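You operate a simulated robot arm through the tools that you are given. There is no shell and no other tool. Be economical: measure what you need, move in short steps, check, and stop when the job is done.

You are at the controls of a simulated robot arm. One attempt, no reset.

Task
Close the local carton and tape it with the yellow strip.
Fine: lay the strip on the seam, slide the carton into the press, press, then slide it back out. Where these are worked on the way, their far stop is far enough and under half their travel is too little: grey slide.

The check looks at the end state, three seconds after you hand in, the way a careful person would. Anything else that was tipped, shoved, dropped, spilled or broken makes it a failure.

Robot
A 7-joint arm with a two-finger parallel gripper, fixed in place. Base frame: the origin is at the foot of the arm, x ahead of it, y to its left, z up. Readings come in mm, degrees, newtons and seconds.
Its first joint turns from -66.0 to 66.0 degrees. Payload 2.4 kg.
The TCP is the grasp point between the finger pads, 30 mm short of the fingertips. In the tool frame z runs along the fingers and y along their closing line. Largest opening 94 mm; finger width 28, thickness 10; the body of the gripper, 50 by 96 mm, starts 55 mm behind the TCP.
Orientation is told as [roll, pitch, yaw] about the base's x, y, z axes, in that order, counted from this pose: with the fingers straight down and closing along the base's y, the tool's x points along the base's -x, its y along +y and its z along -z.

Tools
- The arm moves only by the tool arm_command. Its argument "increments" is text: rows parted by semicolons, each of 7 numbers parted by spaces: the turn, a rotation vector about the tool's x, y, z in degrees, then the shift along the tool's x, y, z in mm, then the gripper command, from -1 (shut) to 1 (fully open), values between in proportion. In form: rx ry rz tx ty tz claw; .... A call has 1 to 20 rows; each row is the pose to reach, as a shift and turn from the pose commanded when the call began, along the tool's axes at that moment. Each row takes 0.2 s and may step no farther than 50 mm and 8.6 degrees from the row before; otherwise, or with a gripper value out of range, the whole call is refused. A pose out of reach is approached as far as the arm can. The call stops where the force on the tool passes 70 N (or 10 N more than at its start, if that is more) or the arm is blocked; 0.2 s more then pass. Each finger travels about 153 mm/s and halts on what it meets, pressing with about 30 N; the grip force reading is that of the motor and also rises with nothing between the fingers. The clock runs only during rows and for 0.2 s after the last one: add rows that repeat a pose to give the fingers time. The reply holds the time, the measured pose of the TCP, the force on the tool along the base axes, the opening and the grip force, in the units named above and with some noise, with the torque about the TCP (base axes, N m) and any sound that the robot's microphone picked up.
- Cameras (640 x 400 px; columns grow to the right, rows downward): "scene" is fixed at [36.8, 467.9, 1450.6]; the picture's right is [-0.78, -0.62, 0.00], its down [-0.31, 0.39, -0.86] and it looks along [0.54, -0.68, -0.50] (base axes); focal length 337 px, centre (320, 200). "wrist" rides on the gripper at [76, 14, -103] in the tool frame; the picture's right is [-0.18, 0.98, 0.00], its down [-0.75, -0.14, -0.64] and it looks along [-0.63, -0.12, 0.77] (tool axes); focal length 243 px, centre (320, 200). There is no depth. A picture from a camera that has moved, and an enlarged one, comes with that camera's place and axes in the base frame and with its lens.
- get_image(camera): a new picture of that camera. It takes no simulated time.
- enlarge(camera, box): a new picture of the part [left, top, right, bottom] of that camera's present view, enlarged. It takes no simulated time.
- job_done(): hands the job in; it is judged then, once.

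Work in short steps. Places have to be worked out from the pictures, the camera data and where the tool is seen: move nearer, look again, correct. Check each grasp and each placing, and mend what went wrong. You have 120 turns and 64 pictures in all, those below and enlarged ones among them. Open the gripper and draw the arm clear of the work before you hand the job in, unless the task says otherwise; then end with one line.

The tools are called after ">>>" as name(argument=value, ...) on one line, values as JSON. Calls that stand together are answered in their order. arm_command: Moves the arm, as the interface text tells. Its arguments: {"type":"object","properties":{"increments":{"type":"string"}},"required":["increments"]} The other tools are called the same way: get_image (camera) takes a picture; enlarge (camera, box) takes an enlarged picture of a part of a camera's view; job_done () hands the job in.

At the start:

```text
time: 0.0
tcp_pos: [408.7, -203.5, 1269.5]
tcp_rot: [0.0, 0.0, 0.0]
wrist_force: [0.1, -0.3, -1.2]
torque: [0.0, 0.02, 0.01]
gripper_width: 94.3
grip_force: 0.0
```

scene: 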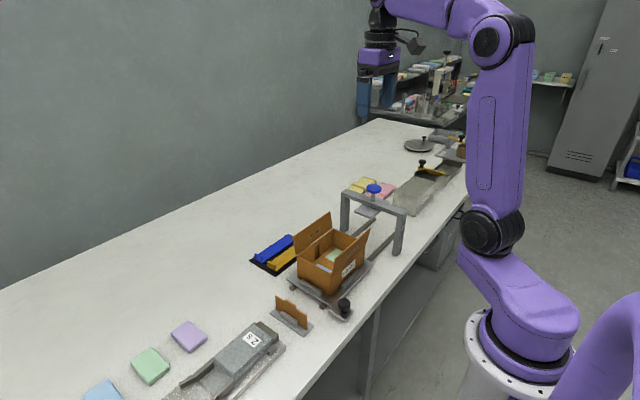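
wrist: 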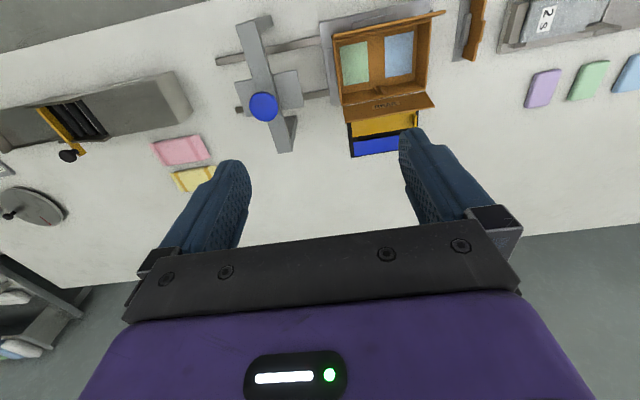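

I'll look closely at the carton area from both cameras before moving.

>>> enlarge(camera="scene", box=[230, 160, 430, 340])

>>> enlarge(camera="wrist", box=[200, 0, 520, 170])

```text
2.22 times, centred on (330, 250) of scene
camera zoom: at [36.8, 467.9, 1450.6], right [-0.78, -0.62, 0.0], down [-0.31, 0.39, -0.86], along [0.54, -0.68, -0.5], focal length 748 px, centre (298, 89)
```

zoom: 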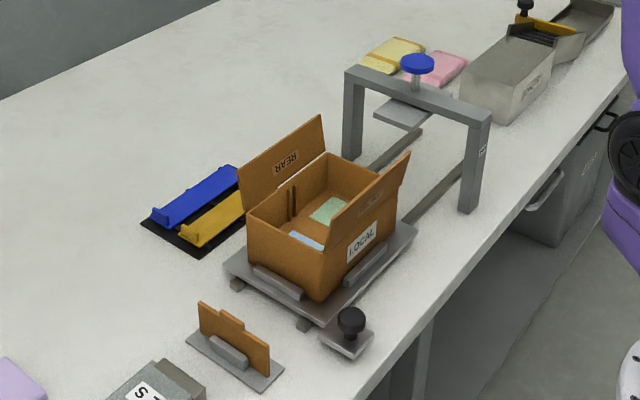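

```text
2.00 times, centred on (360, 85) of wrist
camera zoom: at [331.6, -189.8, 1371.2], right [0.18, 0.98, 0.0], down [0.75, -0.14, 0.64], along [0.63, -0.12, -0.77], focal length 485 px, centre (240, 430)
```

zoom: 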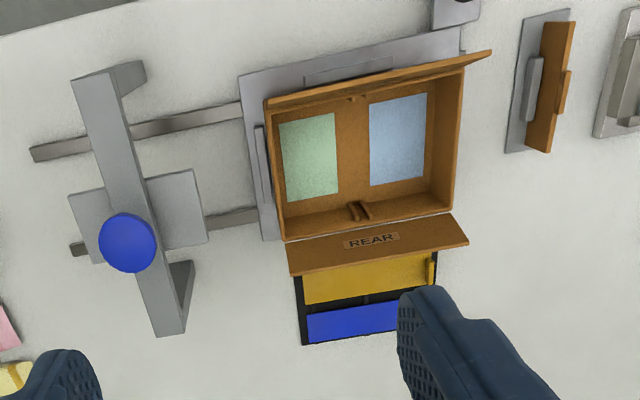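

The cameras and TCP agree with each other, and triangulating the bench gives a surface near z≈805, not the 220 I was told. I'll trust the measurements and go down cautiously. The carton is near (457,-92), so I'll bring the wrist camera over it.

>>> arm_command(increments="0 0 0 18 18.5 36.5 1; 0 0 0 36 37 73 1; 0 0 0 54 55.5 109.5 1; 0 0 0 72 74 146 1; 0 0 0 90 92.5 182.5 1; 0 0 0 108 111 219 1; 0 0 0 108 111 219 1")

>>> get_image(camera="wrist")

```text
time: 1.6
tcp_pos: [299.1, -93.7, 1051.1]
tcp_rot: [0.1, 0.0, 0.0]
wrist_force: [-0.4, -0.3, -1.0]
torque: [0.03, 0.0, -0.04]
gripper_width: 93.7
grip_force: 0.1
```

```text
59 pictures are left
camera wrist: at [223.3, -79.8, 1152.2], right [0.18, 0.98, 0.0], down [0.75, -0.14, 0.64], along [0.63, -0.12, -0.77], focal length 243 px, centre (320, 200)
```

wrist: 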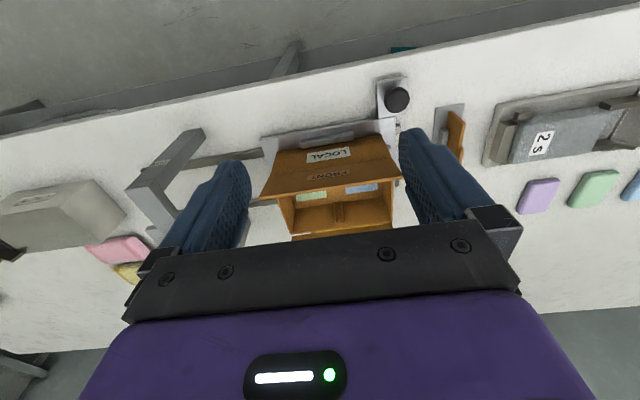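

The carton shows clearly, with the front flap labelled. I'll zoom in on both views for measurements.

>>> enlarge(camera="wrist", box=[120, 60, 480, 250])

>>> enlarge(camera="scene", box=[240, 200, 380, 330])

```text
1.78 times, centred on (300, 155) of wrist
camera zoom: at [223.3, -79.8, 1152.2], right [0.18, 0.98, 0.0], down [0.75, -0.14, 0.64], along [0.63, -0.12, -0.77], focal length 431 px, centre (356, 280)
```

zoom: 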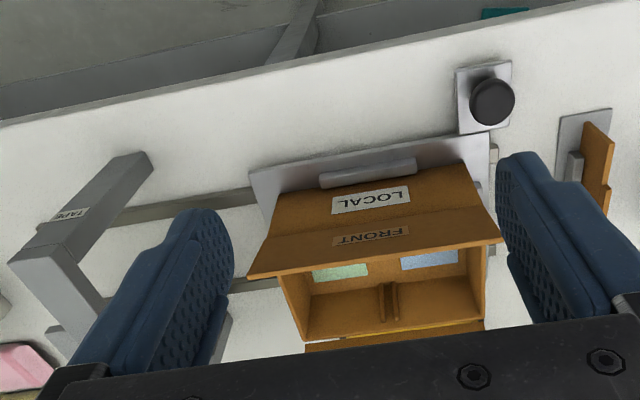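

```text
3.08 times, centred on (310, 265) of scene
camera zoom: at [36.8, 467.9, 1450.6], right [-0.78, -0.62, 0.0], down [-0.31, 0.39, -0.86], along [0.54, -0.68, -0.5], focal length 1036 px, centre (351, 0)
```

zoom: 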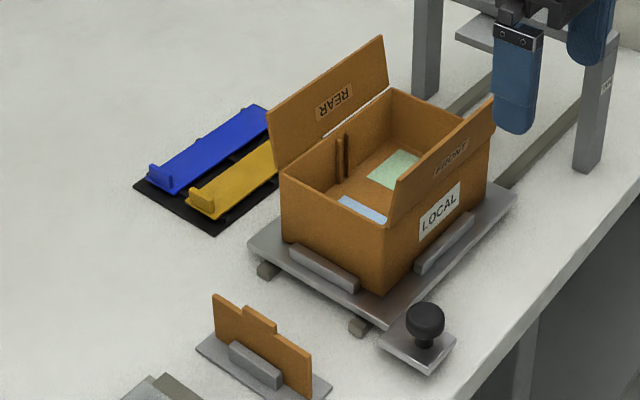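

From the two views: the carton rim is at z≈894, x≈394–498, y≈-173…-18. Both flaps are about 54 mm long and lean outward, so they'll meet at a seam near x≈446. I'll shut the fingers and go to the outside of the front flap.

>>> arm_command(increments="0 0 0 -8 0 25 -1; 0 0 0 -16 0 50 -1; 0 0 0 -24 -1 75 -1; 0 0 0 -31 -2 94 -1; 0 0 0 -31 -2 94 -1")

>>> get_image(camera="wrist")

>>> enlarge(camera="scene", box=[240, 170, 400, 330])

```text
time: 2.8
tcp_pos: [333.0, -95.1, 955.9]
tcp_rot: [0.1, 0.0, 0.0]
wrist_force: [0.4, -0.2, -0.9]
torque: [0.01, -0.02, 0.01]
gripper_width: 0.3
grip_force: 30.0
```

```text
56 pictures are left
camera wrist: at [255.8, -80.7, 1058.0], right [0.18, 0.98, 0.0], down [0.75, -0.14, 0.64], along [0.63, -0.12, -0.77], focal length 243 px, centre (320, 200)
```

wrist: 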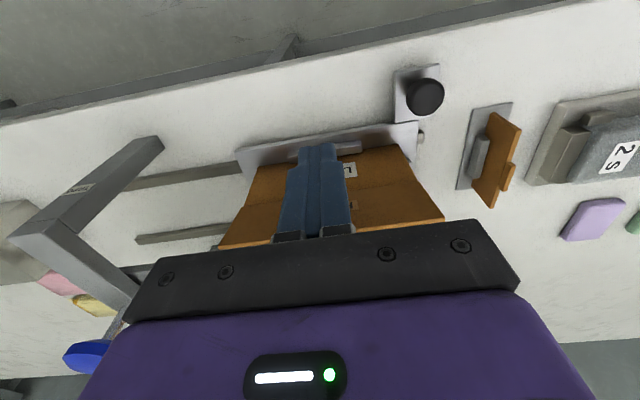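

```text
2.50 times, centred on (320, 250) of scene
camera zoom: at [36.8, 467.9, 1450.6], right [-0.78, -0.62, 0.0], down [-0.31, 0.39, -0.86], along [0.54, -0.68, -0.5], focal length 842 px, centre (320, 75)
```

zoom: 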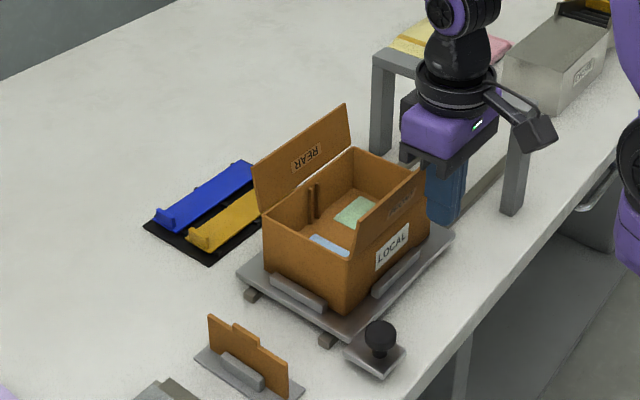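

The fingers are outside the front flap, so I'll push it inward along an arc.

>>> arm_command(increments="0 0 0 -20 0 -2 -1; 0 0 0 -36 0 -4 -1; 0 0 0 -47 0 -6 -1; 0 0 0 -57 0 -5 -1; 0 0 0 -66 0 -1 -1; 0 0 0 -75 0 6 -1; 0 0 0 -80 0 13 -1")

>>> enlarge(camera="scene", box=[240, 170, 400, 330])

```text
time: 4.4
tcp_pos: [412.7, -95.9, 944.1]
tcp_rot: [0.0, 0.0, 0.1]
wrist_force: [0.3, 0.6, 0.5]
torque: [0.03, -0.02, -0.02]
gripper_width: 0.0
grip_force: 30.1
```

```text
2.50 times, centred on (320, 250) of scene
camera zoom: at [36.8, 467.9, 1450.6], right [-0.78, -0.62, 0.0], down [-0.31, 0.39, -0.86], along [0.54, -0.68, -0.5], focal length 842 px, centre (320, 75)
```

zoom: 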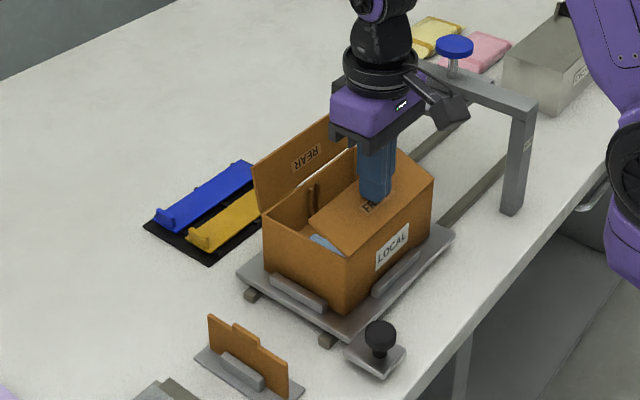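

The flap is nearly flat. I'll press it the rest of the way down, then lift off to see whether it stays.

>>> arm_command(increments="0 0 0 -3 0 6 -1; 0 0 0 -5 0 11 -1; 0 0 0 -5 0 15 -1; 0 0 0 -5 0 18 -1")

>>> arm_command(increments="0 0 0 0 0 -30 -1; 0 0 0 0 0 -75 -1; 0 0 0 -25 0 -110 -1; 0 0 0 -60 0 -120 -1; 0 0 0 -100 0 -120 -1; 0 0 0 -140 0 -120 -1")

>>> enlarge(camera="scene", box=[240, 170, 400, 330])

>>> get_image(camera="wrist")

```text
time: 5.4
tcp_pos: [417.2, -95.7, 928.5]
tcp_rot: [-0.1, -0.3, 0.0]
wrist_force: [-8.9, -0.5, 57.8]
torque: [0.0, 0.9, -0.03]
gripper_width: 0.0
grip_force: 29.6
```

```text
time: 6.8
tcp_pos: [557.6, -97.4, 1044.9]
tcp_rot: [0.1, 0.1, 0.1]
wrist_force: [0.0, -0.4, -0.1]
torque: [0.02, -0.01, -0.02]
gripper_width: 0.0
grip_force: 29.7
```

```text
2.50 times, centred on (320, 250) of scene
camera zoom: at [36.8, 467.9, 1450.6], right [-0.78, -0.62, 0.0], down [-0.31, 0.39, -0.86], along [0.54, -0.68, -0.5], focal length 842 px, centre (320, 75)
```

zoom: 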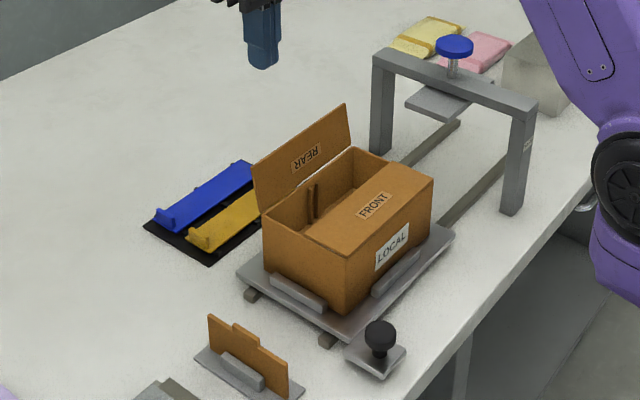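

```text
52 pictures are left
camera wrist: at [481.3, -81.9, 1147.2], right [0.18, 0.98, 0.0], down [0.75, -0.14, 0.64], along [0.63, -0.12, -0.77], focal length 243 px, centre (320, 200)
```

wrist: 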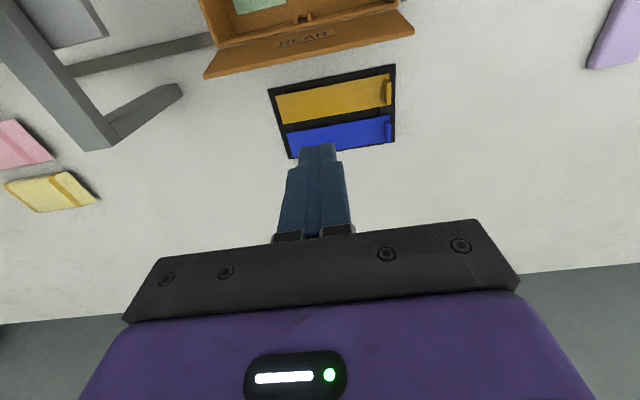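

The front flap stays closed. I'm over the strip tray now, so I'll zoom in for the strip geometry.

>>> enlarge(camera="wrist", box=[250, 40, 430, 170])

>>> enlarge(camera="scene", box=[250, 220, 310, 280])

```text
3.08 times, centred on (340, 105) of wrist
camera zoom: at [481.3, -81.9, 1147.2], right [0.18, 0.98, 0.0], down [0.75, -0.14, 0.64], along [0.63, -0.12, -0.77], focal length 746 px, centre (258, 492)
```

zoom: 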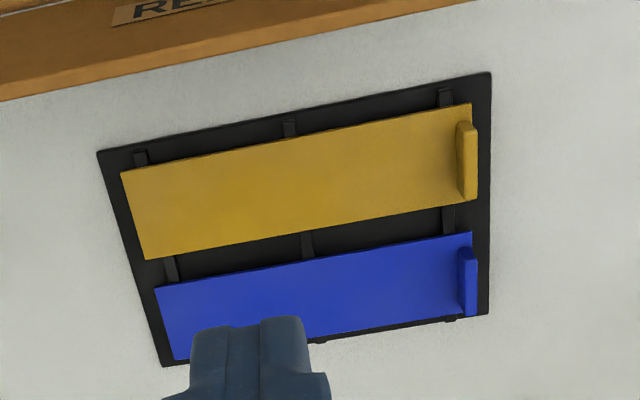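

```text
6.67 times, centred on (280, 250) of scene
camera zoom: at [36.8, 467.9, 1450.6], right [-0.78, -0.62, 0.0], down [-0.31, 0.39, -0.86], along [0.54, -0.68, -0.5], focal length 2245 px, centre (587, -133)
```

zoom: 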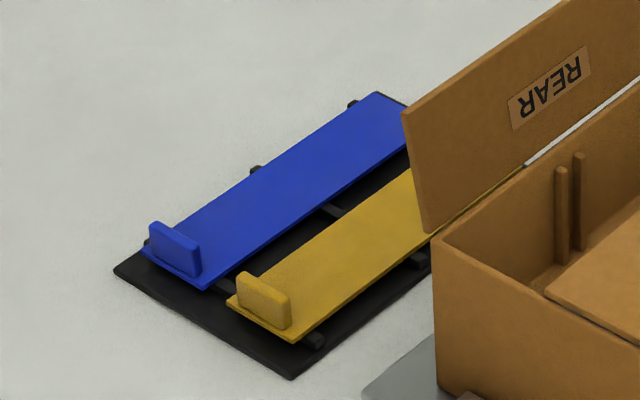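

The strip has one upright tab at its +y end, thin along y, so I can grip it with the fingers as they are. First I'll close the rear flap with the mirrored arc from the +x side.

>>> arm_command(increments="0 0 0 0 0 45 -1; 0 0 0 0 0 86 -1; 0 0 0 25 0 85 -1; 0 0 0 38 0 83 -1; 0 0 0 46 0 83 -1; 0 0 0 55 0 84 -1; 0 0 0 65 0 88 -1; 0 0 0 73 0 95 -1; 0 0 0 79 0 103 -1; 0 0 0 82 0 110 -1; 0 0 0 83 0 115 -1")

>>> enlarge(camera="scene", box=[240, 170, 400, 330])

```text
time: 9.2
tcp_pos: [473.4, -95.4, 930.9]
tcp_rot: [0.1, 0.0, 0.0]
wrist_force: [-0.4, -0.8, 0.0]
torque: [0.0, -0.04, -0.01]
gripper_width: 0.1
grip_force: 30.0
```

```text
2.50 times, centred on (320, 250) of scene
camera zoom: at [36.8, 467.9, 1450.6], right [-0.78, -0.62, 0.0], down [-0.31, 0.39, -0.86], along [0.54, -0.68, -0.5], focal length 842 px, centre (320, 75)
```

zoom: 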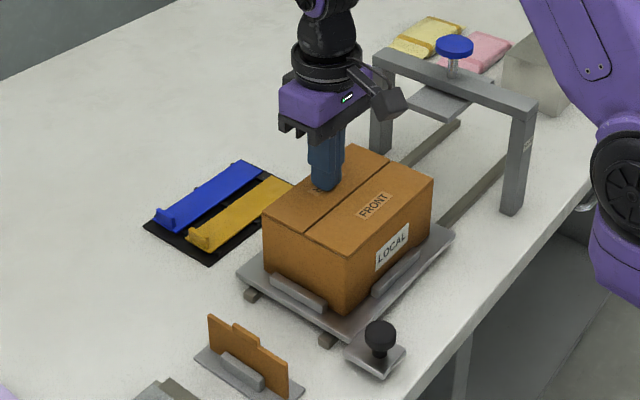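

The rear flap is down. I'll press it lightly, then back off to view the closed top and locate the seam.

>>> arm_command(increments="0 0 0 0 0 2 -1; 0 0 0 0 0 3.5 -1")

>>> arm_command(increments="0 0 0 0 0 -45 -1; 0 0 0 0 0 -90 0; 0 0 0 40 0 -115 1; 0 0 0 80 0 -140 1; 0 0 0 120 0 -165 1; 0 0 0 165 0 -172 1; 0 0 0 200 0 -172 1;0 0 0 200 0 -172 1")

>>> get_image(camera="wrist")

```text
time: 9.8
tcp_pos: [474.8, -95.4, 928.8]
tcp_rot: [-0.2, -0.3, 0.0]
wrist_force: [-12.0, -0.4, 49.1]
torque: [-0.02, 0.06, -0.02]
gripper_width: 0.2
grip_force: 30.2
```

```text
time: 11.6
tcp_pos: [274.3, -95.5, 1098.1]
tcp_rot: [0.0, 0.0, 0.0]
wrist_force: [0.3, -0.8, 0.2]
torque: [0.03, 0.0, -0.01]
gripper_width: 94.0
grip_force: 0.1
```

```text
48 pictures are left
camera wrist: at [198.4, -81.4, 1199.6], right [0.18, 0.98, 0.0], down [0.75, -0.14, 0.64], along [0.63, -0.12, -0.77], focal length 243 px, centre (320, 200)
```

wrist: 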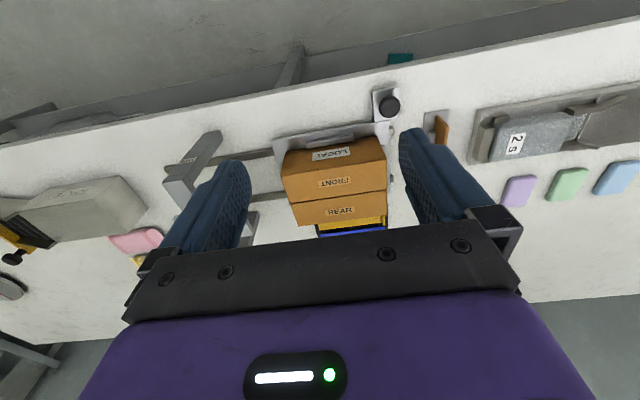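

>>> enlarge(camera="wrist", box=[265, 80, 415, 240])

>>> enlarge(camera="scene", box=[280, 215, 360, 295])

```text
2.50 times, centred on (340, 160) of wrist
camera zoom: at [198.4, -81.4, 1199.6], right [0.18, 0.98, 0.0], down [0.75, -0.14, 0.64], along [0.63, -0.12, -0.77], focal length 606 px, centre (270, 300)
```

zoom: 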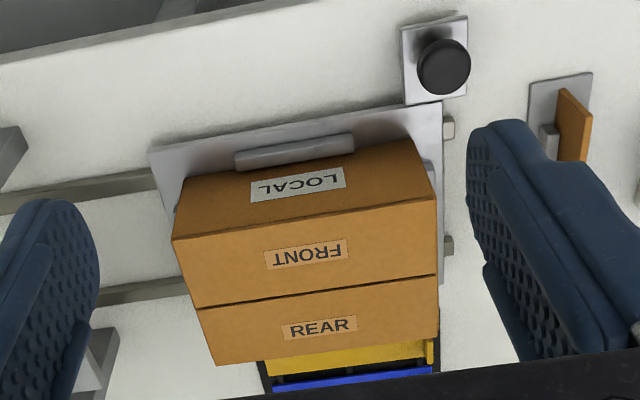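

```text
5.00 times, centred on (320, 255) of scene
camera zoom: at [36.8, 467.9, 1450.6], right [-0.78, -0.62, 0.0], down [-0.31, 0.39, -0.86], along [0.54, -0.68, -0.5], focal length 1684 px, centre (320, -75)
```

zoom: 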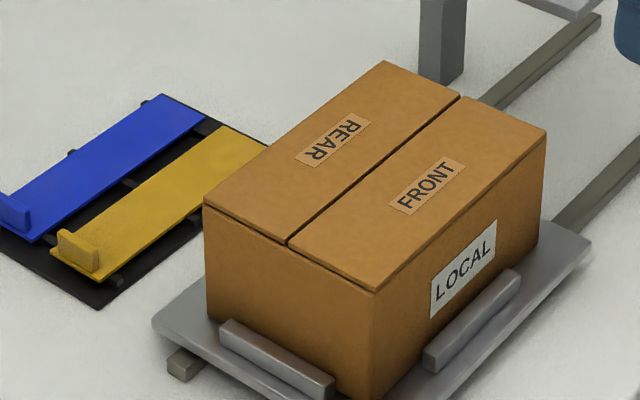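

Both flaps are shut. The seam runs along y at x≈445, from y≈-20 to -174, with the top at z≈898. The strip measures about 150×40 mm with its tab near (590,-11). I'll move above the tab.

>>> arm_command(increments="0 0 0 -40 11 0 0; 0 0 0 -80 22 0 -0.15; 0 0 0 -120 33 0 -0.15; 0 0 0 -160 44 0 -0.15; 0 0 0 -200 55 0 -0.15; 0 0 0 -240 66 0 -0.15; 0 0 0 -280 77 0 -0.15; 0 0 0 -316 84 0 -0.15; 0 0 0 -316 84 45 -0.15; 0 0 0 -316 84 90 -0.15; 0 0 0 -316 84 135 -0.15; 0 0 0 -316 84 180 -0.15; 0 0 0 -316 84 208 -0.15;  0 0 0 -316 84 208 -0.15")

>>> get_image(camera="wrist")

>>> enlarge(camera="scene", box=[230, 210, 310, 290])

```text
time: 14.6
tcp_pos: [590.6, -11.2, 890.7]
tcp_rot: [0.0, 0.1, -0.1]
wrist_force: [-0.5, 0.5, 0.1]
torque: [-0.01, -0.02, 0.0]
gripper_width: 40.1
grip_force: 0.2
```

```text
45 pictures are left
camera wrist: at [513.4, 3.8, 991.9], right [0.18, 0.98, 0.0], down [0.75, -0.14, 0.64], along [0.63, -0.12, -0.77], focal length 243 px, centre (320, 200)
```

wrist: 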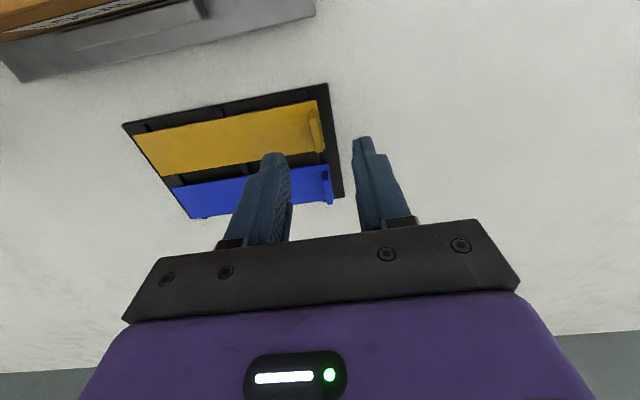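

```text
5.00 times, centred on (270, 250) of scene
camera zoom: at [36.8, 467.9, 1450.6], right [-0.78, -0.62, 0.0], down [-0.31, 0.39, -0.86], along [0.54, -0.68, -0.5], focal length 1684 px, centre (570, -50)
```

zoom: 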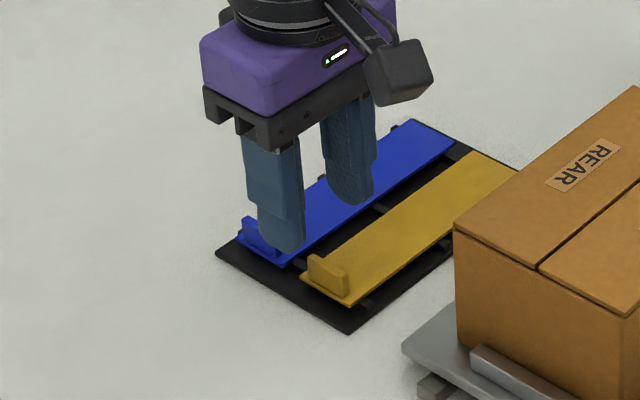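

The tab is between the open fingers at about (589,-12), with the strip top at z≈811. I'll lower so the tips are at about 815, then close.

>>> arm_command(increments="0 0 0 1 -0.8 25 -0.15; 0 0 0 1 -0.8 40 -0.15; 0 0 0 1 -0.8 45.5 -0.15; 0 0 0 1 -0.8 45.5 -0.15")

>>> enlarge(camera="scene", box=[240, 220, 310, 290])

```text
time: 15.6
tcp_pos: [587.9, -10.6, 844.3]
tcp_rot: [0.0, 0.1, 0.0]
wrist_force: [0.4, -0.1, 0.0]
torque: [0.02, 0.01, 0.0]
gripper_width: 40.1
grip_force: 0.1
```

```text
5.71 times, centred on (275, 255) of scene
camera zoom: at [36.8, 467.9, 1450.6], right [-0.78, -0.62, 0.0], down [-0.31, 0.39, -0.86], along [0.54, -0.68, -0.5], focal length 1924 px, centre (577, -114)
```

zoom: 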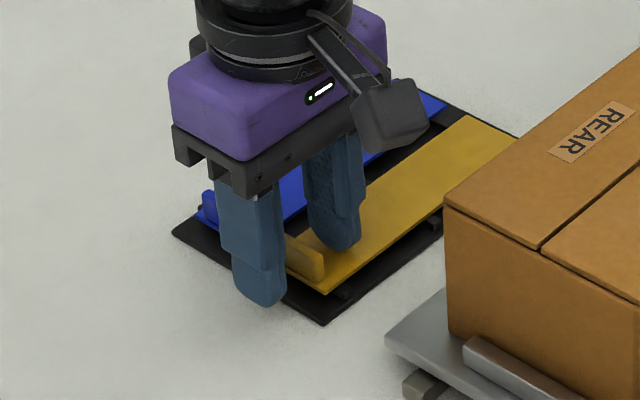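

The fingers straddle the tab, so I'll close and see what they grip.

>>> arm_command(increments="0 0 0 0 0 0 -0.4; 0 0 0 0 0 0 -0.7; 0 0 0 0 0 0 -1; 0 0 0 0 0 0 -1")

>>> arm_command(increments="0 0 0 0 0 -8 -1; 0 0 0 0 0 -16 -1; 0 0 0 0 0 -30 -1; 0 0 0 0 0 -30 -1")

>>> enlarge(camera="scene", box=[240, 210, 320, 290])

>>> get_image(camera="wrist")

```text
time: 16.6
tcp_pos: [587.7, -11.3, 845.4]
tcp_rot: [0.0, 0.0, 0.1]
wrist_force: [-0.1, -0.1, -0.4]
torque: [-0.01, 0.0, 0.01]
gripper_width: 1.6
grip_force: 30.4
```

```text
time: 17.6
tcp_pos: [587.9, -11.7, 874.1]
tcp_rot: [0.0, 0.1, 0.0]
wrist_force: [-0.2, -0.2, 0.5]
torque: [-0.01, 0.04, -0.02]
gripper_width: 1.5
grip_force: 30.1
```

```text
5.00 times, centred on (280, 250) of scene
camera zoom: at [36.8, 467.9, 1450.6], right [-0.78, -0.62, 0.0], down [-0.31, 0.39, -0.86], along [0.54, -0.68, -0.5], focal length 1684 px, centre (520, -50)
```

zoom: 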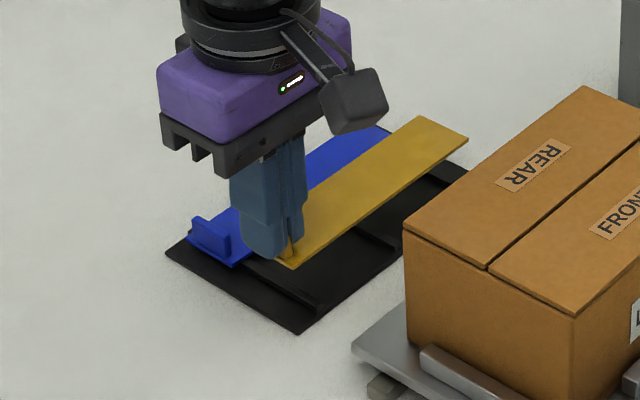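

```text
41 pictures are left
camera wrist: at [511.3, 3.4, 976.1], right [0.18, 0.98, 0.0], down [0.75, -0.14, 0.64], along [0.63, -0.12, -0.77], focal length 243 px, centre (320, 200)
```

wrist: 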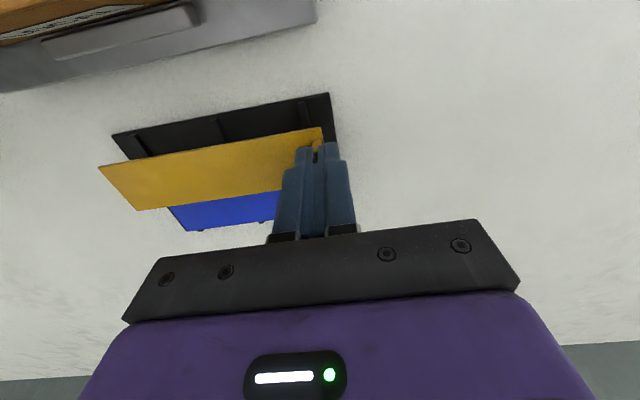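

The strip is held level, its centre offset about (+2.6,-69) from the TCP. I'll lift it over the carton to TCP (442.5,-28) at a safe height, moving gently.

>>> arm_command(increments="0 0 0 0 0 -20 -1; 0 0 0 0 0 -45 -1; 0 0 0 0 0 -70 -1; 0 0 0 0 0 -90 -1; 0 0 0 20 -2 -100 -1; 0 0 0 45 -5 -100 -1; 0 0 0 70 -8 -100 -1; 0 0 0 95 -11 -100 -1; 0 0 0 120 -14 -100 -1; 0 0 0 138 -16 -100 -1; 0 0 0 145.5 -16.3 -100 -1; 0 0 0 145.5 -16.3 -100 -1")

>>> arm_command(increments="0 0 0 0 0 10 -1; 0 0 0 0 0 18 -1; 0 0 0 0 0 24 -1; 0 0 0 0 0 24 -1")

>>> enlarge(camera="scene", box=[280, 200, 370, 290])

>>> get_image(camera="wrist")

```text
time: 20.2
tcp_pos: [442.6, -30.2, 974.3]
tcp_rot: [-0.1, 0.0, -0.1]
wrist_force: [-0.7, -0.5, -0.2]
torque: [0.03, 0.0, -0.01]
gripper_width: 1.5
grip_force: 29.5
```

```text
time: 21.2
tcp_pos: [442.5, -30.4, 950.9]
tcp_rot: [0.0, 0.0, 0.1]
wrist_force: [0.7, 0.2, 0.7]
torque: [0.0, 0.03, 0.03]
gripper_width: 1.4
grip_force: 30.5
```

```text
4.44 times, centred on (325, 245) of scene
camera zoom: at [36.8, 467.9, 1450.6], right [-0.78, -0.62, 0.0], down [-0.31, 0.39, -0.86], along [0.54, -0.68, -0.5], focal length 1496 px, centre (298, 0)
```

zoom: 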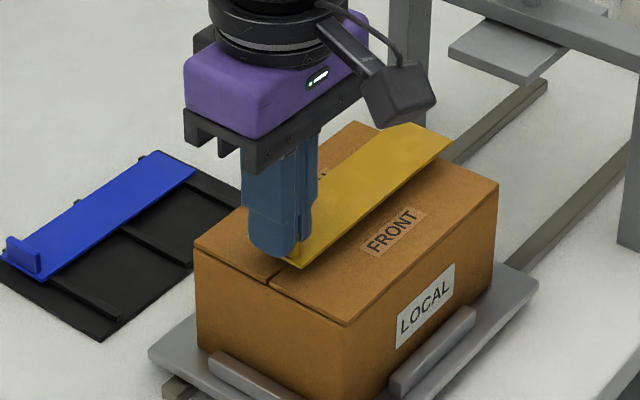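

```text
39 pictures are left
camera wrist: at [365.9, -15.5, 1052.5], right [0.18, 0.98, 0.0], down [0.75, -0.14, 0.64], along [0.63, -0.12, -0.77], focal length 243 px, centre (320, 200)
```

wrist: 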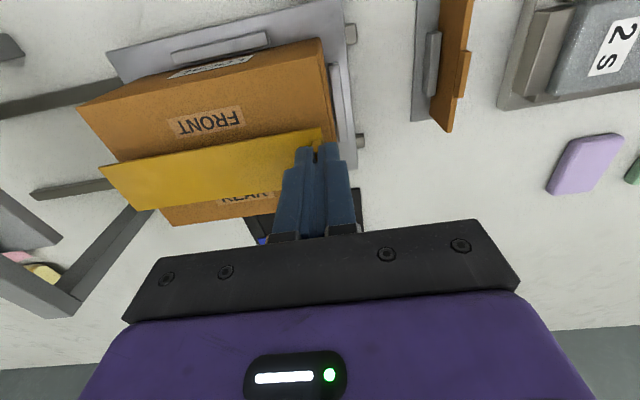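

The strip's near edge is at x≈424.5, y -172…-25.5, so I'll nudge +1.5 in x and +1.7 in y. Then I'll lower gently until it touches.

>>> arm_command(increments="0 0 0 -1 1.7 6 -1; 0 0 0 -1 1.7 10 -1; 0 0 0 -1 1.7 13 -1; 0 0 0 -1 1.7 15 -1; 0 0 0 -1 1.7 15 -1")

>>> enlarge(camera="scene", box=[280, 200, 370, 290])

```text
time: 22.4
tcp_pos: [445.3, -26.0, 935.5]
tcp_rot: [-0.1, 0.0, 0.1]
wrist_force: [-0.3, -0.3, 1.4]
torque: [-0.03, 0.0, -0.01]
gripper_width: 1.7
grip_force: 29.9
```

```text
4.44 times, centred on (325, 245) of scene
camera zoom: at [36.8, 467.9, 1450.6], right [-0.78, -0.62, 0.0], down [-0.31, 0.39, -0.86], along [0.54, -0.68, -0.5], focal length 1496 px, centre (298, 0)
```

zoom: 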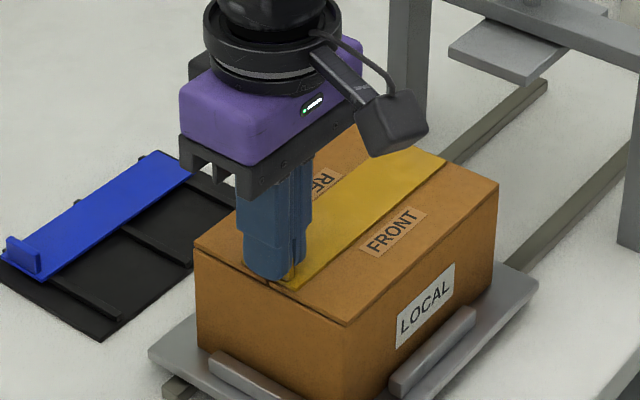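

It's just touching, and the strip may sit a few mm too far in +x. I'll check with a wrist zoom before releasing.

>>> enlarge(camera="wrist", box=[60, 40, 380, 240])

>>> enlarge(camera="scene", box=[300, 225, 350, 275])

```text
2.00 times, centred on (220, 140) of wrist
camera zoom: at [367.6, -12.9, 1037.0], right [0.18, 0.98, 0.0], down [0.75, -0.14, 0.64], along [0.63, -0.12, -0.77], focal length 485 px, centre (520, 320)
```

zoom: 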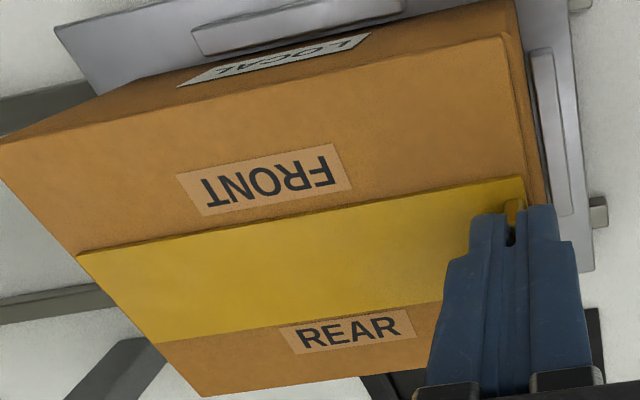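

```text
8.00 times, centred on (325, 250) of scene
camera zoom: at [36.8, 467.9, 1450.6], right [-0.78, -0.62, 0.0], down [-0.31, 0.39, -0.86], along [0.54, -0.68, -0.5], focal length 2694 px, centre (280, -200)
```

zoom: 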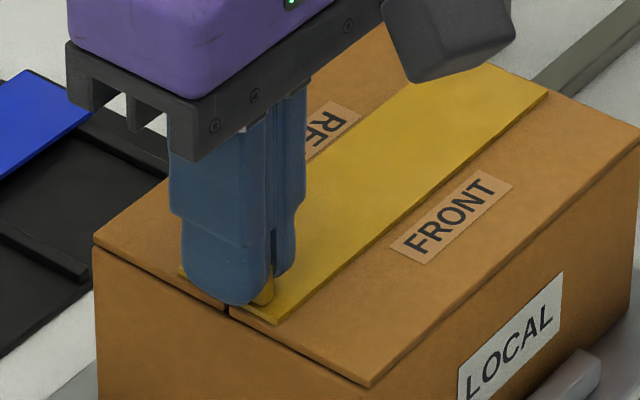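

Both views show the strip centred on the seam and within the carton in y. I'll seat it with light pressure and release.

>>> arm_command(increments="0 0 0 0 0 1 -1; 0 0 0 0 0 1.5 -1")

```text
time: 23.0
tcp_pos: [444.7, -29.0, 934.7]
tcp_rot: [0.0, -0.1, 0.0]
wrist_force: [-1.9, -0.5, 11.1]
torque: [-0.03, 0.03, -0.04]
gripper_width: 1.7
grip_force: 29.4
```

Contact is 11 N, so I'll open slowly and lift straight off.

>>> arm_command(increments="0 0 0 0 0 0 -0.9; 0 0 0 0 0 0 -0.75; 0 0 0 0 0 0 -0.6; 0 0 0 0 0 -10 -0.6; 0 0 0 0 0 -30 -0.6; 0 0 0 0 0 -70 -0.6; 0 0 0 30 0 -100 -0.6; 0 0 0 75 0 -120 -0.6;0 0 0 120 0 -135 -0.6; 0 0 0 160 0 -145 -0.6")

>>> enlarge(camera="scene", box=[280, 170, 410, 330])

>>> get_image(camera="wrist")

```text
time: 25.2
tcp_pos: [284.2, -29.3, 1080.6]
tcp_rot: [0.0, 0.0, 0.0]
wrist_force: [0.6, 0.3, -0.7]
torque: [0.0, -0.01, 0.0]
gripper_width: 18.7
grip_force: 0.1
```

```text
2.50 times, centred on (345, 250) of scene
camera zoom: at [36.8, 467.9, 1450.6], right [-0.78, -0.62, 0.0], down [-0.31, 0.39, -0.86], along [0.54, -0.68, -0.5], focal length 842 px, centre (258, 75)
```

zoom: 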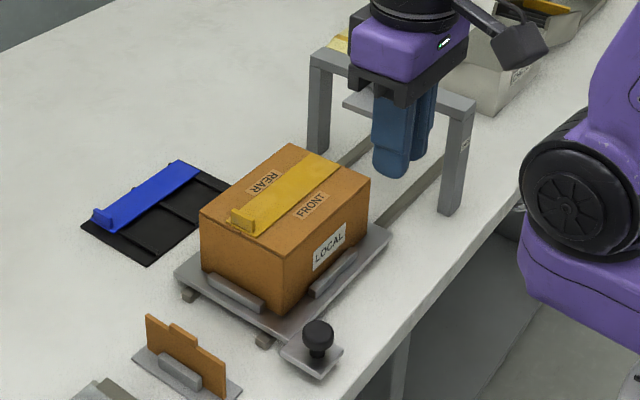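

```text
34 pictures are left
camera wrist: at [208.3, -13.8, 1182.3], right [0.18, 0.98, 0.0], down [0.75, -0.14, 0.64], along [0.63, -0.12, -0.77], focal length 243 px, centre (320, 200)
```

wrist: 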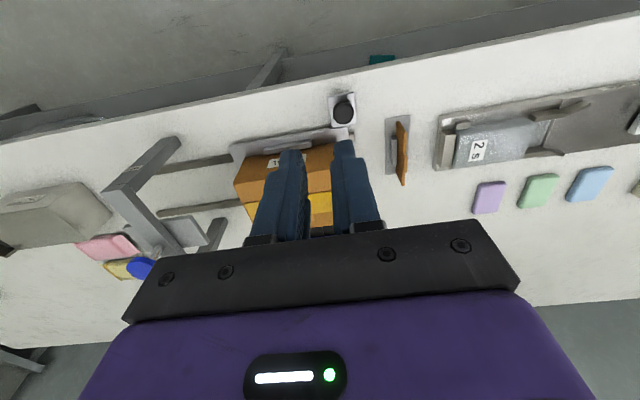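

The strip lies on the seam and the fingers are clear. Next is the slide, so I'll move to a viewpoint showing the press, rails and handle together.

>>> arm_command(increments="0 0 0 0 -40 -5 0; 0 0 0 0 -80 -10 1; 0 0 0 0 -120 -15 1; 0 0 0 0 -150 -20 1; 0 0 0 0 -150 -20 1")

>>> get_image(camera="wrist")

>>> enlarge(camera="scene", box=[320, 160, 440, 270])

```text
time: 26.4
tcp_pos: [283.0, -180.5, 1100.5]
tcp_rot: [0.0, -0.1, 0.0]
wrist_force: [0.2, 0.1, 0.6]
torque: [0.02, 0.01, 0.0]
gripper_width: 93.8
grip_force: 0.1
```

```text
33 pictures are left
camera wrist: at [205.9, -164.7, 1201.4], right [0.18, 0.98, 0.0], down [0.75, -0.14, 0.64], along [0.63, -0.12, -0.77], focal length 243 px, centre (320, 200)
```

wrist: 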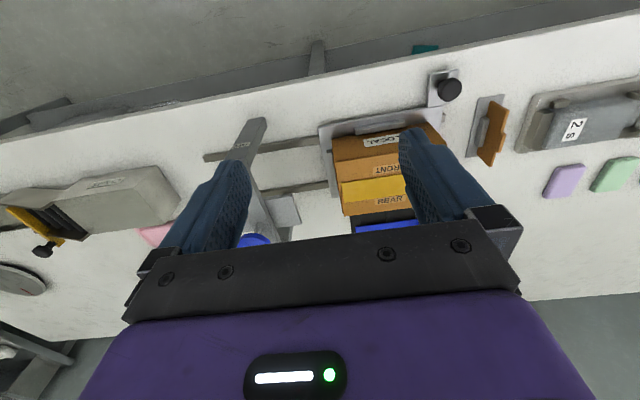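

```text
3.64 times, centred on (380, 215) of scene
camera zoom: at [36.8, 467.9, 1450.6], right [-0.78, -0.62, 0.0], down [-0.31, 0.39, -0.86], along [0.54, -0.68, -0.5], focal length 1224 px, centre (102, 146)
```

zoom: 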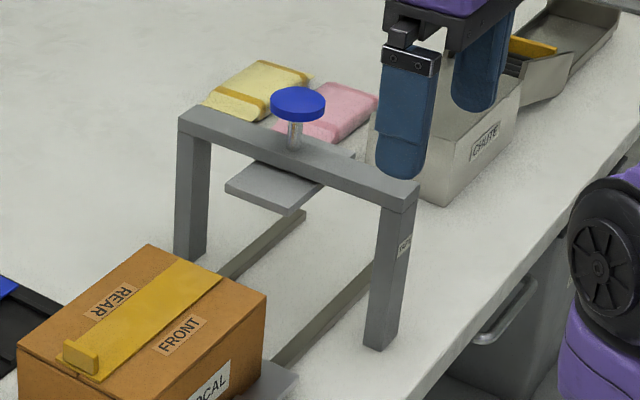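

The near post stands at x≈345–361 with its face at y≈-290, and the rails end near y≈-422. At full travel the handle would be around y≈-210, which clears the post. I'll go above the black handle knob at about (338,-5) with a moderate opening.

>>> arm_command(increments="0 0 0 -8 35 15 0.28; 0 0 0 -18 70 40 0.28; 0 0 0 -28 105 75 0.28; 0 0 0 -40 135 105 0.28; 0 0 0 -50 160 140 0.28; 0 0 0 -55 175 180 0.28; 0 0 0 -55 175.5 205 0.28;  0 0 0 -55 175.5 205 0.28")

>>> get_image(camera="wrist")

>>> enlarge(camera="scene", box=[290, 230, 390, 330])

```text
refused: row 3 steps farther than a row can; nothing moved
```

```text
31 pictures are left
camera wrist: at [205.9, -164.7, 1201.4], right [0.18, 0.98, 0.0], down [0.75, -0.14, 0.64], along [0.63, -0.12, -0.77], focal length 243 px, centre (320, 200)
```

wrist: 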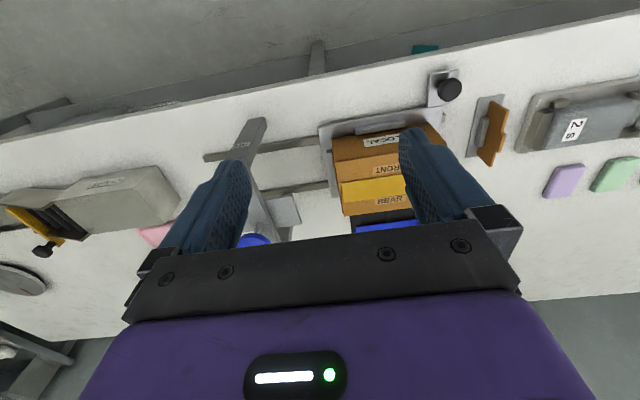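

```text
4.00 times, centred on (340, 280) of scene
camera zoom: at [36.8, 467.9, 1450.6], right [-0.78, -0.62, 0.0], down [-0.31, 0.39, -0.86], along [0.54, -0.68, -0.5], focal length 1347 px, centre (240, -120)
```

zoom: 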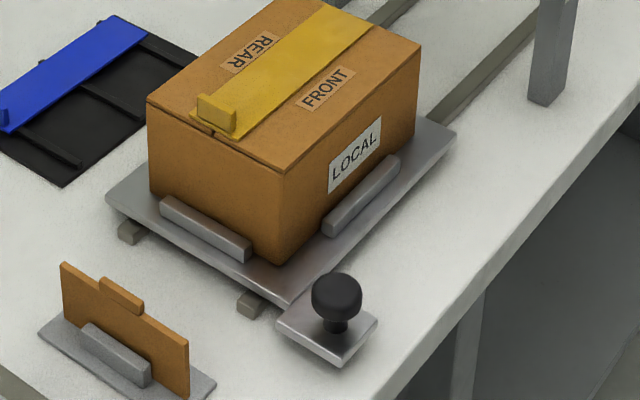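

One row was too long and the call was refused. I'll resend the same path in smaller steps.

>>> arm_command(increments="0 0 0 -8 30 15 0.28; 0 0 0 -16 60 35 0.28; 0 0 0 -24 90 60 0.28; 0 0 0 -34 118 90 0.28; 0 0 0 -44 145 120 0.28; 0 0 0 -52 165 155 0.28; 0 0 0 -55 175.5 185 0.28; 0 0 0 -55 175.5 205 0.28;  0 0 0 -55 175.5 205 0.28")

>>> get_image(camera="wrist")

>>> enlarge(camera="scene", box=[290, 230, 390, 330])

```text
time: 28.4
tcp_pos: [338.1, -1.9, 895.8]
tcp_rot: [0.0, 0.0, 0.0]
wrist_force: [0.4, -0.4, 0.6]
torque: [0.02, -0.01, 0.01]
gripper_width: 59.7
grip_force: 0.0
```

```text
29 pictures are left
camera wrist: at [260.5, 13.2, 997.5], right [0.18, 0.98, 0.0], down [0.75, -0.14, 0.64], along [0.63, -0.12, -0.77], focal length 243 px, centre (320, 200)
```

wrist: 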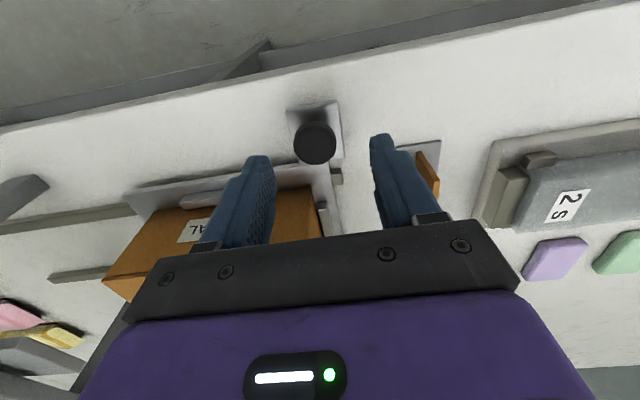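

```text
4.00 times, centred on (340, 280) of scene
camera zoom: at [36.8, 467.9, 1450.6], right [-0.78, -0.62, 0.0], down [-0.31, 0.39, -0.86], along [0.54, -0.68, -0.5], focal length 1347 px, centre (240, -120)
```

zoom: 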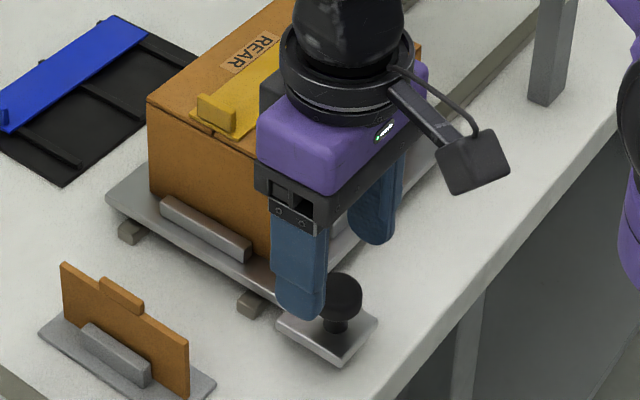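

The knob is at about (336,-3.5), well placed between the fingers. I'll lower to TCP z≈853 and close on it.

>>> arm_command(increments="0 0 0 2 -1.5 20 0.28; 0 0 0 2 -1.5 35 0.28; 0 0 0 2 -1.5 42 0.28; 0 0 0 2 -1.5 42 0; 0 0 0 2 -1.5 42 -0.3; 0 0 0 2 -1.5 42 -0.6; 0 0 0 2 -1.5 42 -1; 0 0 0 2 -1.5 42 -1")

>>> enlarge(camera="scene", box=[290, 230, 390, 330])

```text
time: 30.2
tcp_pos: [336.6, -4.5, 852.3]
tcp_rot: [0.0, -0.2, -0.6]
wrist_force: [-4.4, -48.6, -14.5]
torque: [-0.41, -0.02, -0.36]
gripper_width: 29.6
grip_force: 44.8
```

```text
4.00 times, centred on (340, 280) of scene
camera zoom: at [36.9, 466.7, 1451.0], right [-0.78, -0.62, 0.0], down [-0.31, 0.4, -0.86], along [0.54, -0.68, -0.5], focal length 1347 px, centre (240, -120)
```

zoom: 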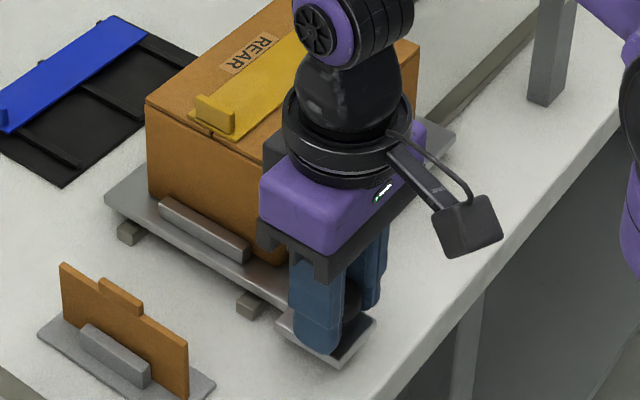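

The knob is gripped (29.6 mm). The -48 N side force means the carriage is pushed against its home stop, so moving -y should relieve it. I'll drag a short way and check.

>>> arm_command(increments="0 0 0 0 -2 0 -1; 0 0 0 0 -6 0 -1; 0 0 0 0 -12 0 -1; 0 0 0 0 -20 0 -1")

>>> get_image(camera="scene")

```text
time: 31.2
tcp_pos: [336.5, -22.0, 852.7]
tcp_rot: [0.1, 0.0, 0.3]
wrist_force: [7.3, 1.5, -17.8]
torque: [0.18, 1.0, 0.3]
gripper_width: 29.7
grip_force: 44.6
```

```text
26 pictures are left
```

scene: 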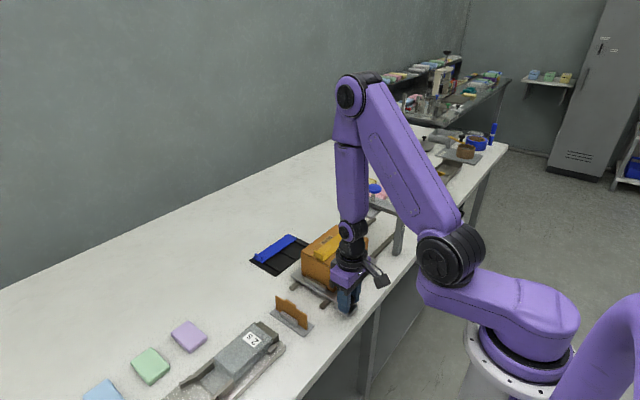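

The carriage is sliding. I'll continue to about 120 mm of travel at moderate speed, then check clearance to the press plate.

>>> arm_command(increments="0 0 0 0 -8 0 -1; 0 0 0 0 -18 0 -1; 0 0 0 0 -28 0 -1; 0 0 0 0 -38 0 -1; 0 0 0 0 -48 0 -1; 0 0 0 0 -58 0 -1; 0 0 0 0 -68 0 -1; 0 0 0 0 -76 0 -1; 0 0 0 0 -80 0 -1")

>>> enlarge(camera="scene", box=[290, 170, 420, 320])

>>> get_image(camera="wrist")

```text
time: 33.2
tcp_pos: [336.0, -101.8, 853.9]
tcp_rot: [0.1, 0.1, -0.1]
wrist_force: [-9.4, 0.7, 0.4]
torque: [-0.32, -1.26, 0.04]
gripper_width: 29.3
grip_force: 45.5
```

```text
2.67 times, centred on (355, 245) of scene
camera zoom: at [36.5, 467.9, 1450.6], right [-0.78, -0.62, 0.0], down [-0.31, 0.39, -0.86], along [0.54, -0.68, -0.5], focal length 898 px, centre (227, 80)
```

zoom: 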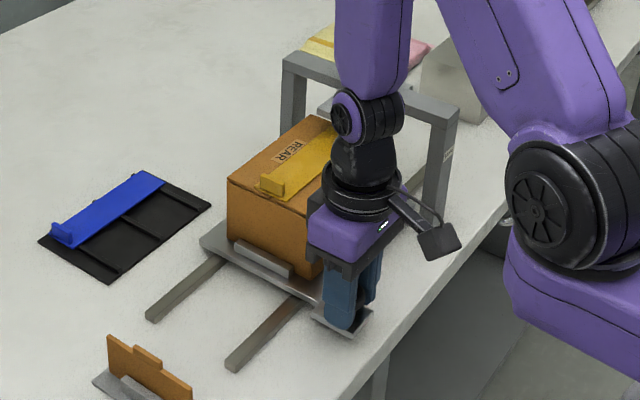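

```text
24 pictures are left
camera wrist: at [260.1, -87.8, 954.6], right [0.18, 0.98, 0.0], down [0.75, -0.14, 0.64], along [0.63, -0.12, -0.77], focal length 243 px, centre (320, 200)
```

wrist: 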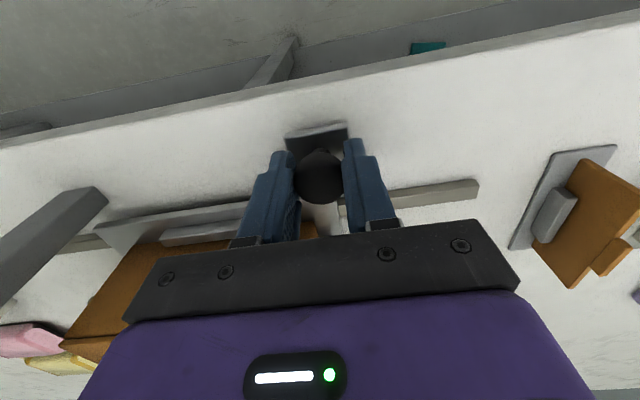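

It's going smoothly with the strip in place, so I'll carry on another 75 mm.

>>> arm_command(increments="0 0 0 0 -8 0 -1; 0 0 0 0 -17 0 -1; 0 0 0 0 -26 0 -1; 0 0 0 0 -35 0 -1; 0 0 0 0 -44 0 -1; 0 0 0 0 -53 0 -1; 0 0 0 0 -62 0 -1; 0 0 0 0 -70 0 -1; 0 0 0 0 -75 0 -1")

>>> enlarge(camera="scene", box=[300, 160, 430, 310])

```text
time: 35.2
tcp_pos: [337.3, -177.9, 851.9]
tcp_rot: [-0.1, 0.1, 0.1]
wrist_force: [3.9, 0.3, -25.4]
torque: [0.19, -0.9, -0.13]
gripper_width: 29.8
grip_force: 44.9
```

```text
2.67 times, centred on (365, 235) of scene
camera zoom: at [37.2, 467.7, 1450.7], right [-0.78, -0.62, 0.0], down [-0.31, 0.39, -0.86], along [0.54, -0.68, -0.5], focal length 898 px, centre (200, 107)
```

zoom: 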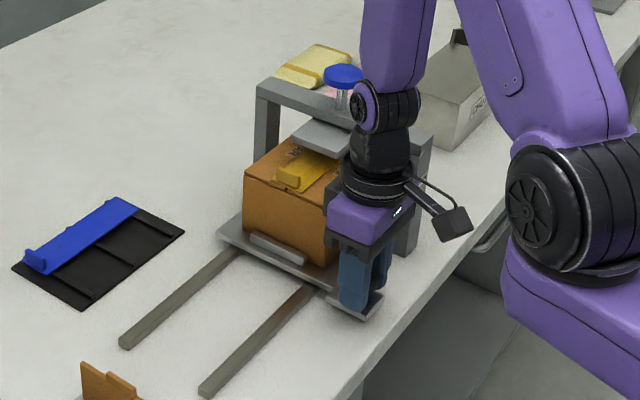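

The carton is entering under the plate. I'll continue in small steps toward the stop, watching force.

>>> arm_command(increments="0 0 0 0 -6 0 -1; 0 0 0 0 -12 0 -1; 0 0 0 0 -18 0 -1; 0 0 0 0 -24 0 -1; 0 0 0 0 -30 0 -1; 0 0 0 0 -34 0 -1; 0 0 0 0 -38 0 -1")

>>> enlarge(camera="scene", box=[310, 160, 430, 290])

```text
time: 36.8
tcp_pos: [335.1, -204.5, 852.1]
tcp_rot: [0.8, 0.8, 1.2]
wrist_force: [2.2, 12.0, 12.3]
torque: [-0.13, -0.25, -0.1]
gripper_width: 29.8
grip_force: 44.8
stopped in row 7: the force on the tool passed its limit (the readings are from after the stop); the commanded pose is now the measured one
```

```text
3.08 times, centred on (370, 225) of scene
camera zoom: at [36.7, 468.2, 1450.5], right [-0.78, -0.62, 0.0], down [-0.31, 0.39, -0.86], along [0.54, -0.68, -0.5], focal length 1036 px, centre (166, 123)
```

zoom: 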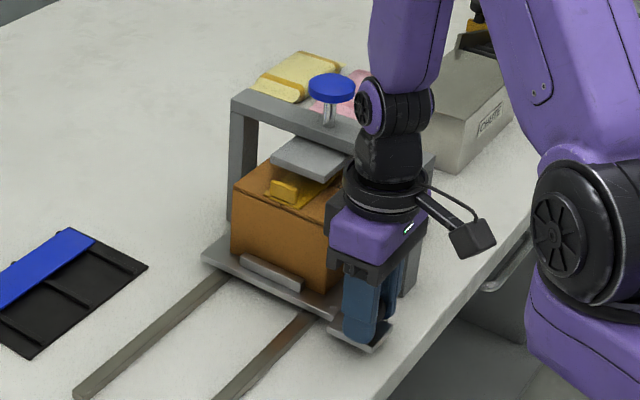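

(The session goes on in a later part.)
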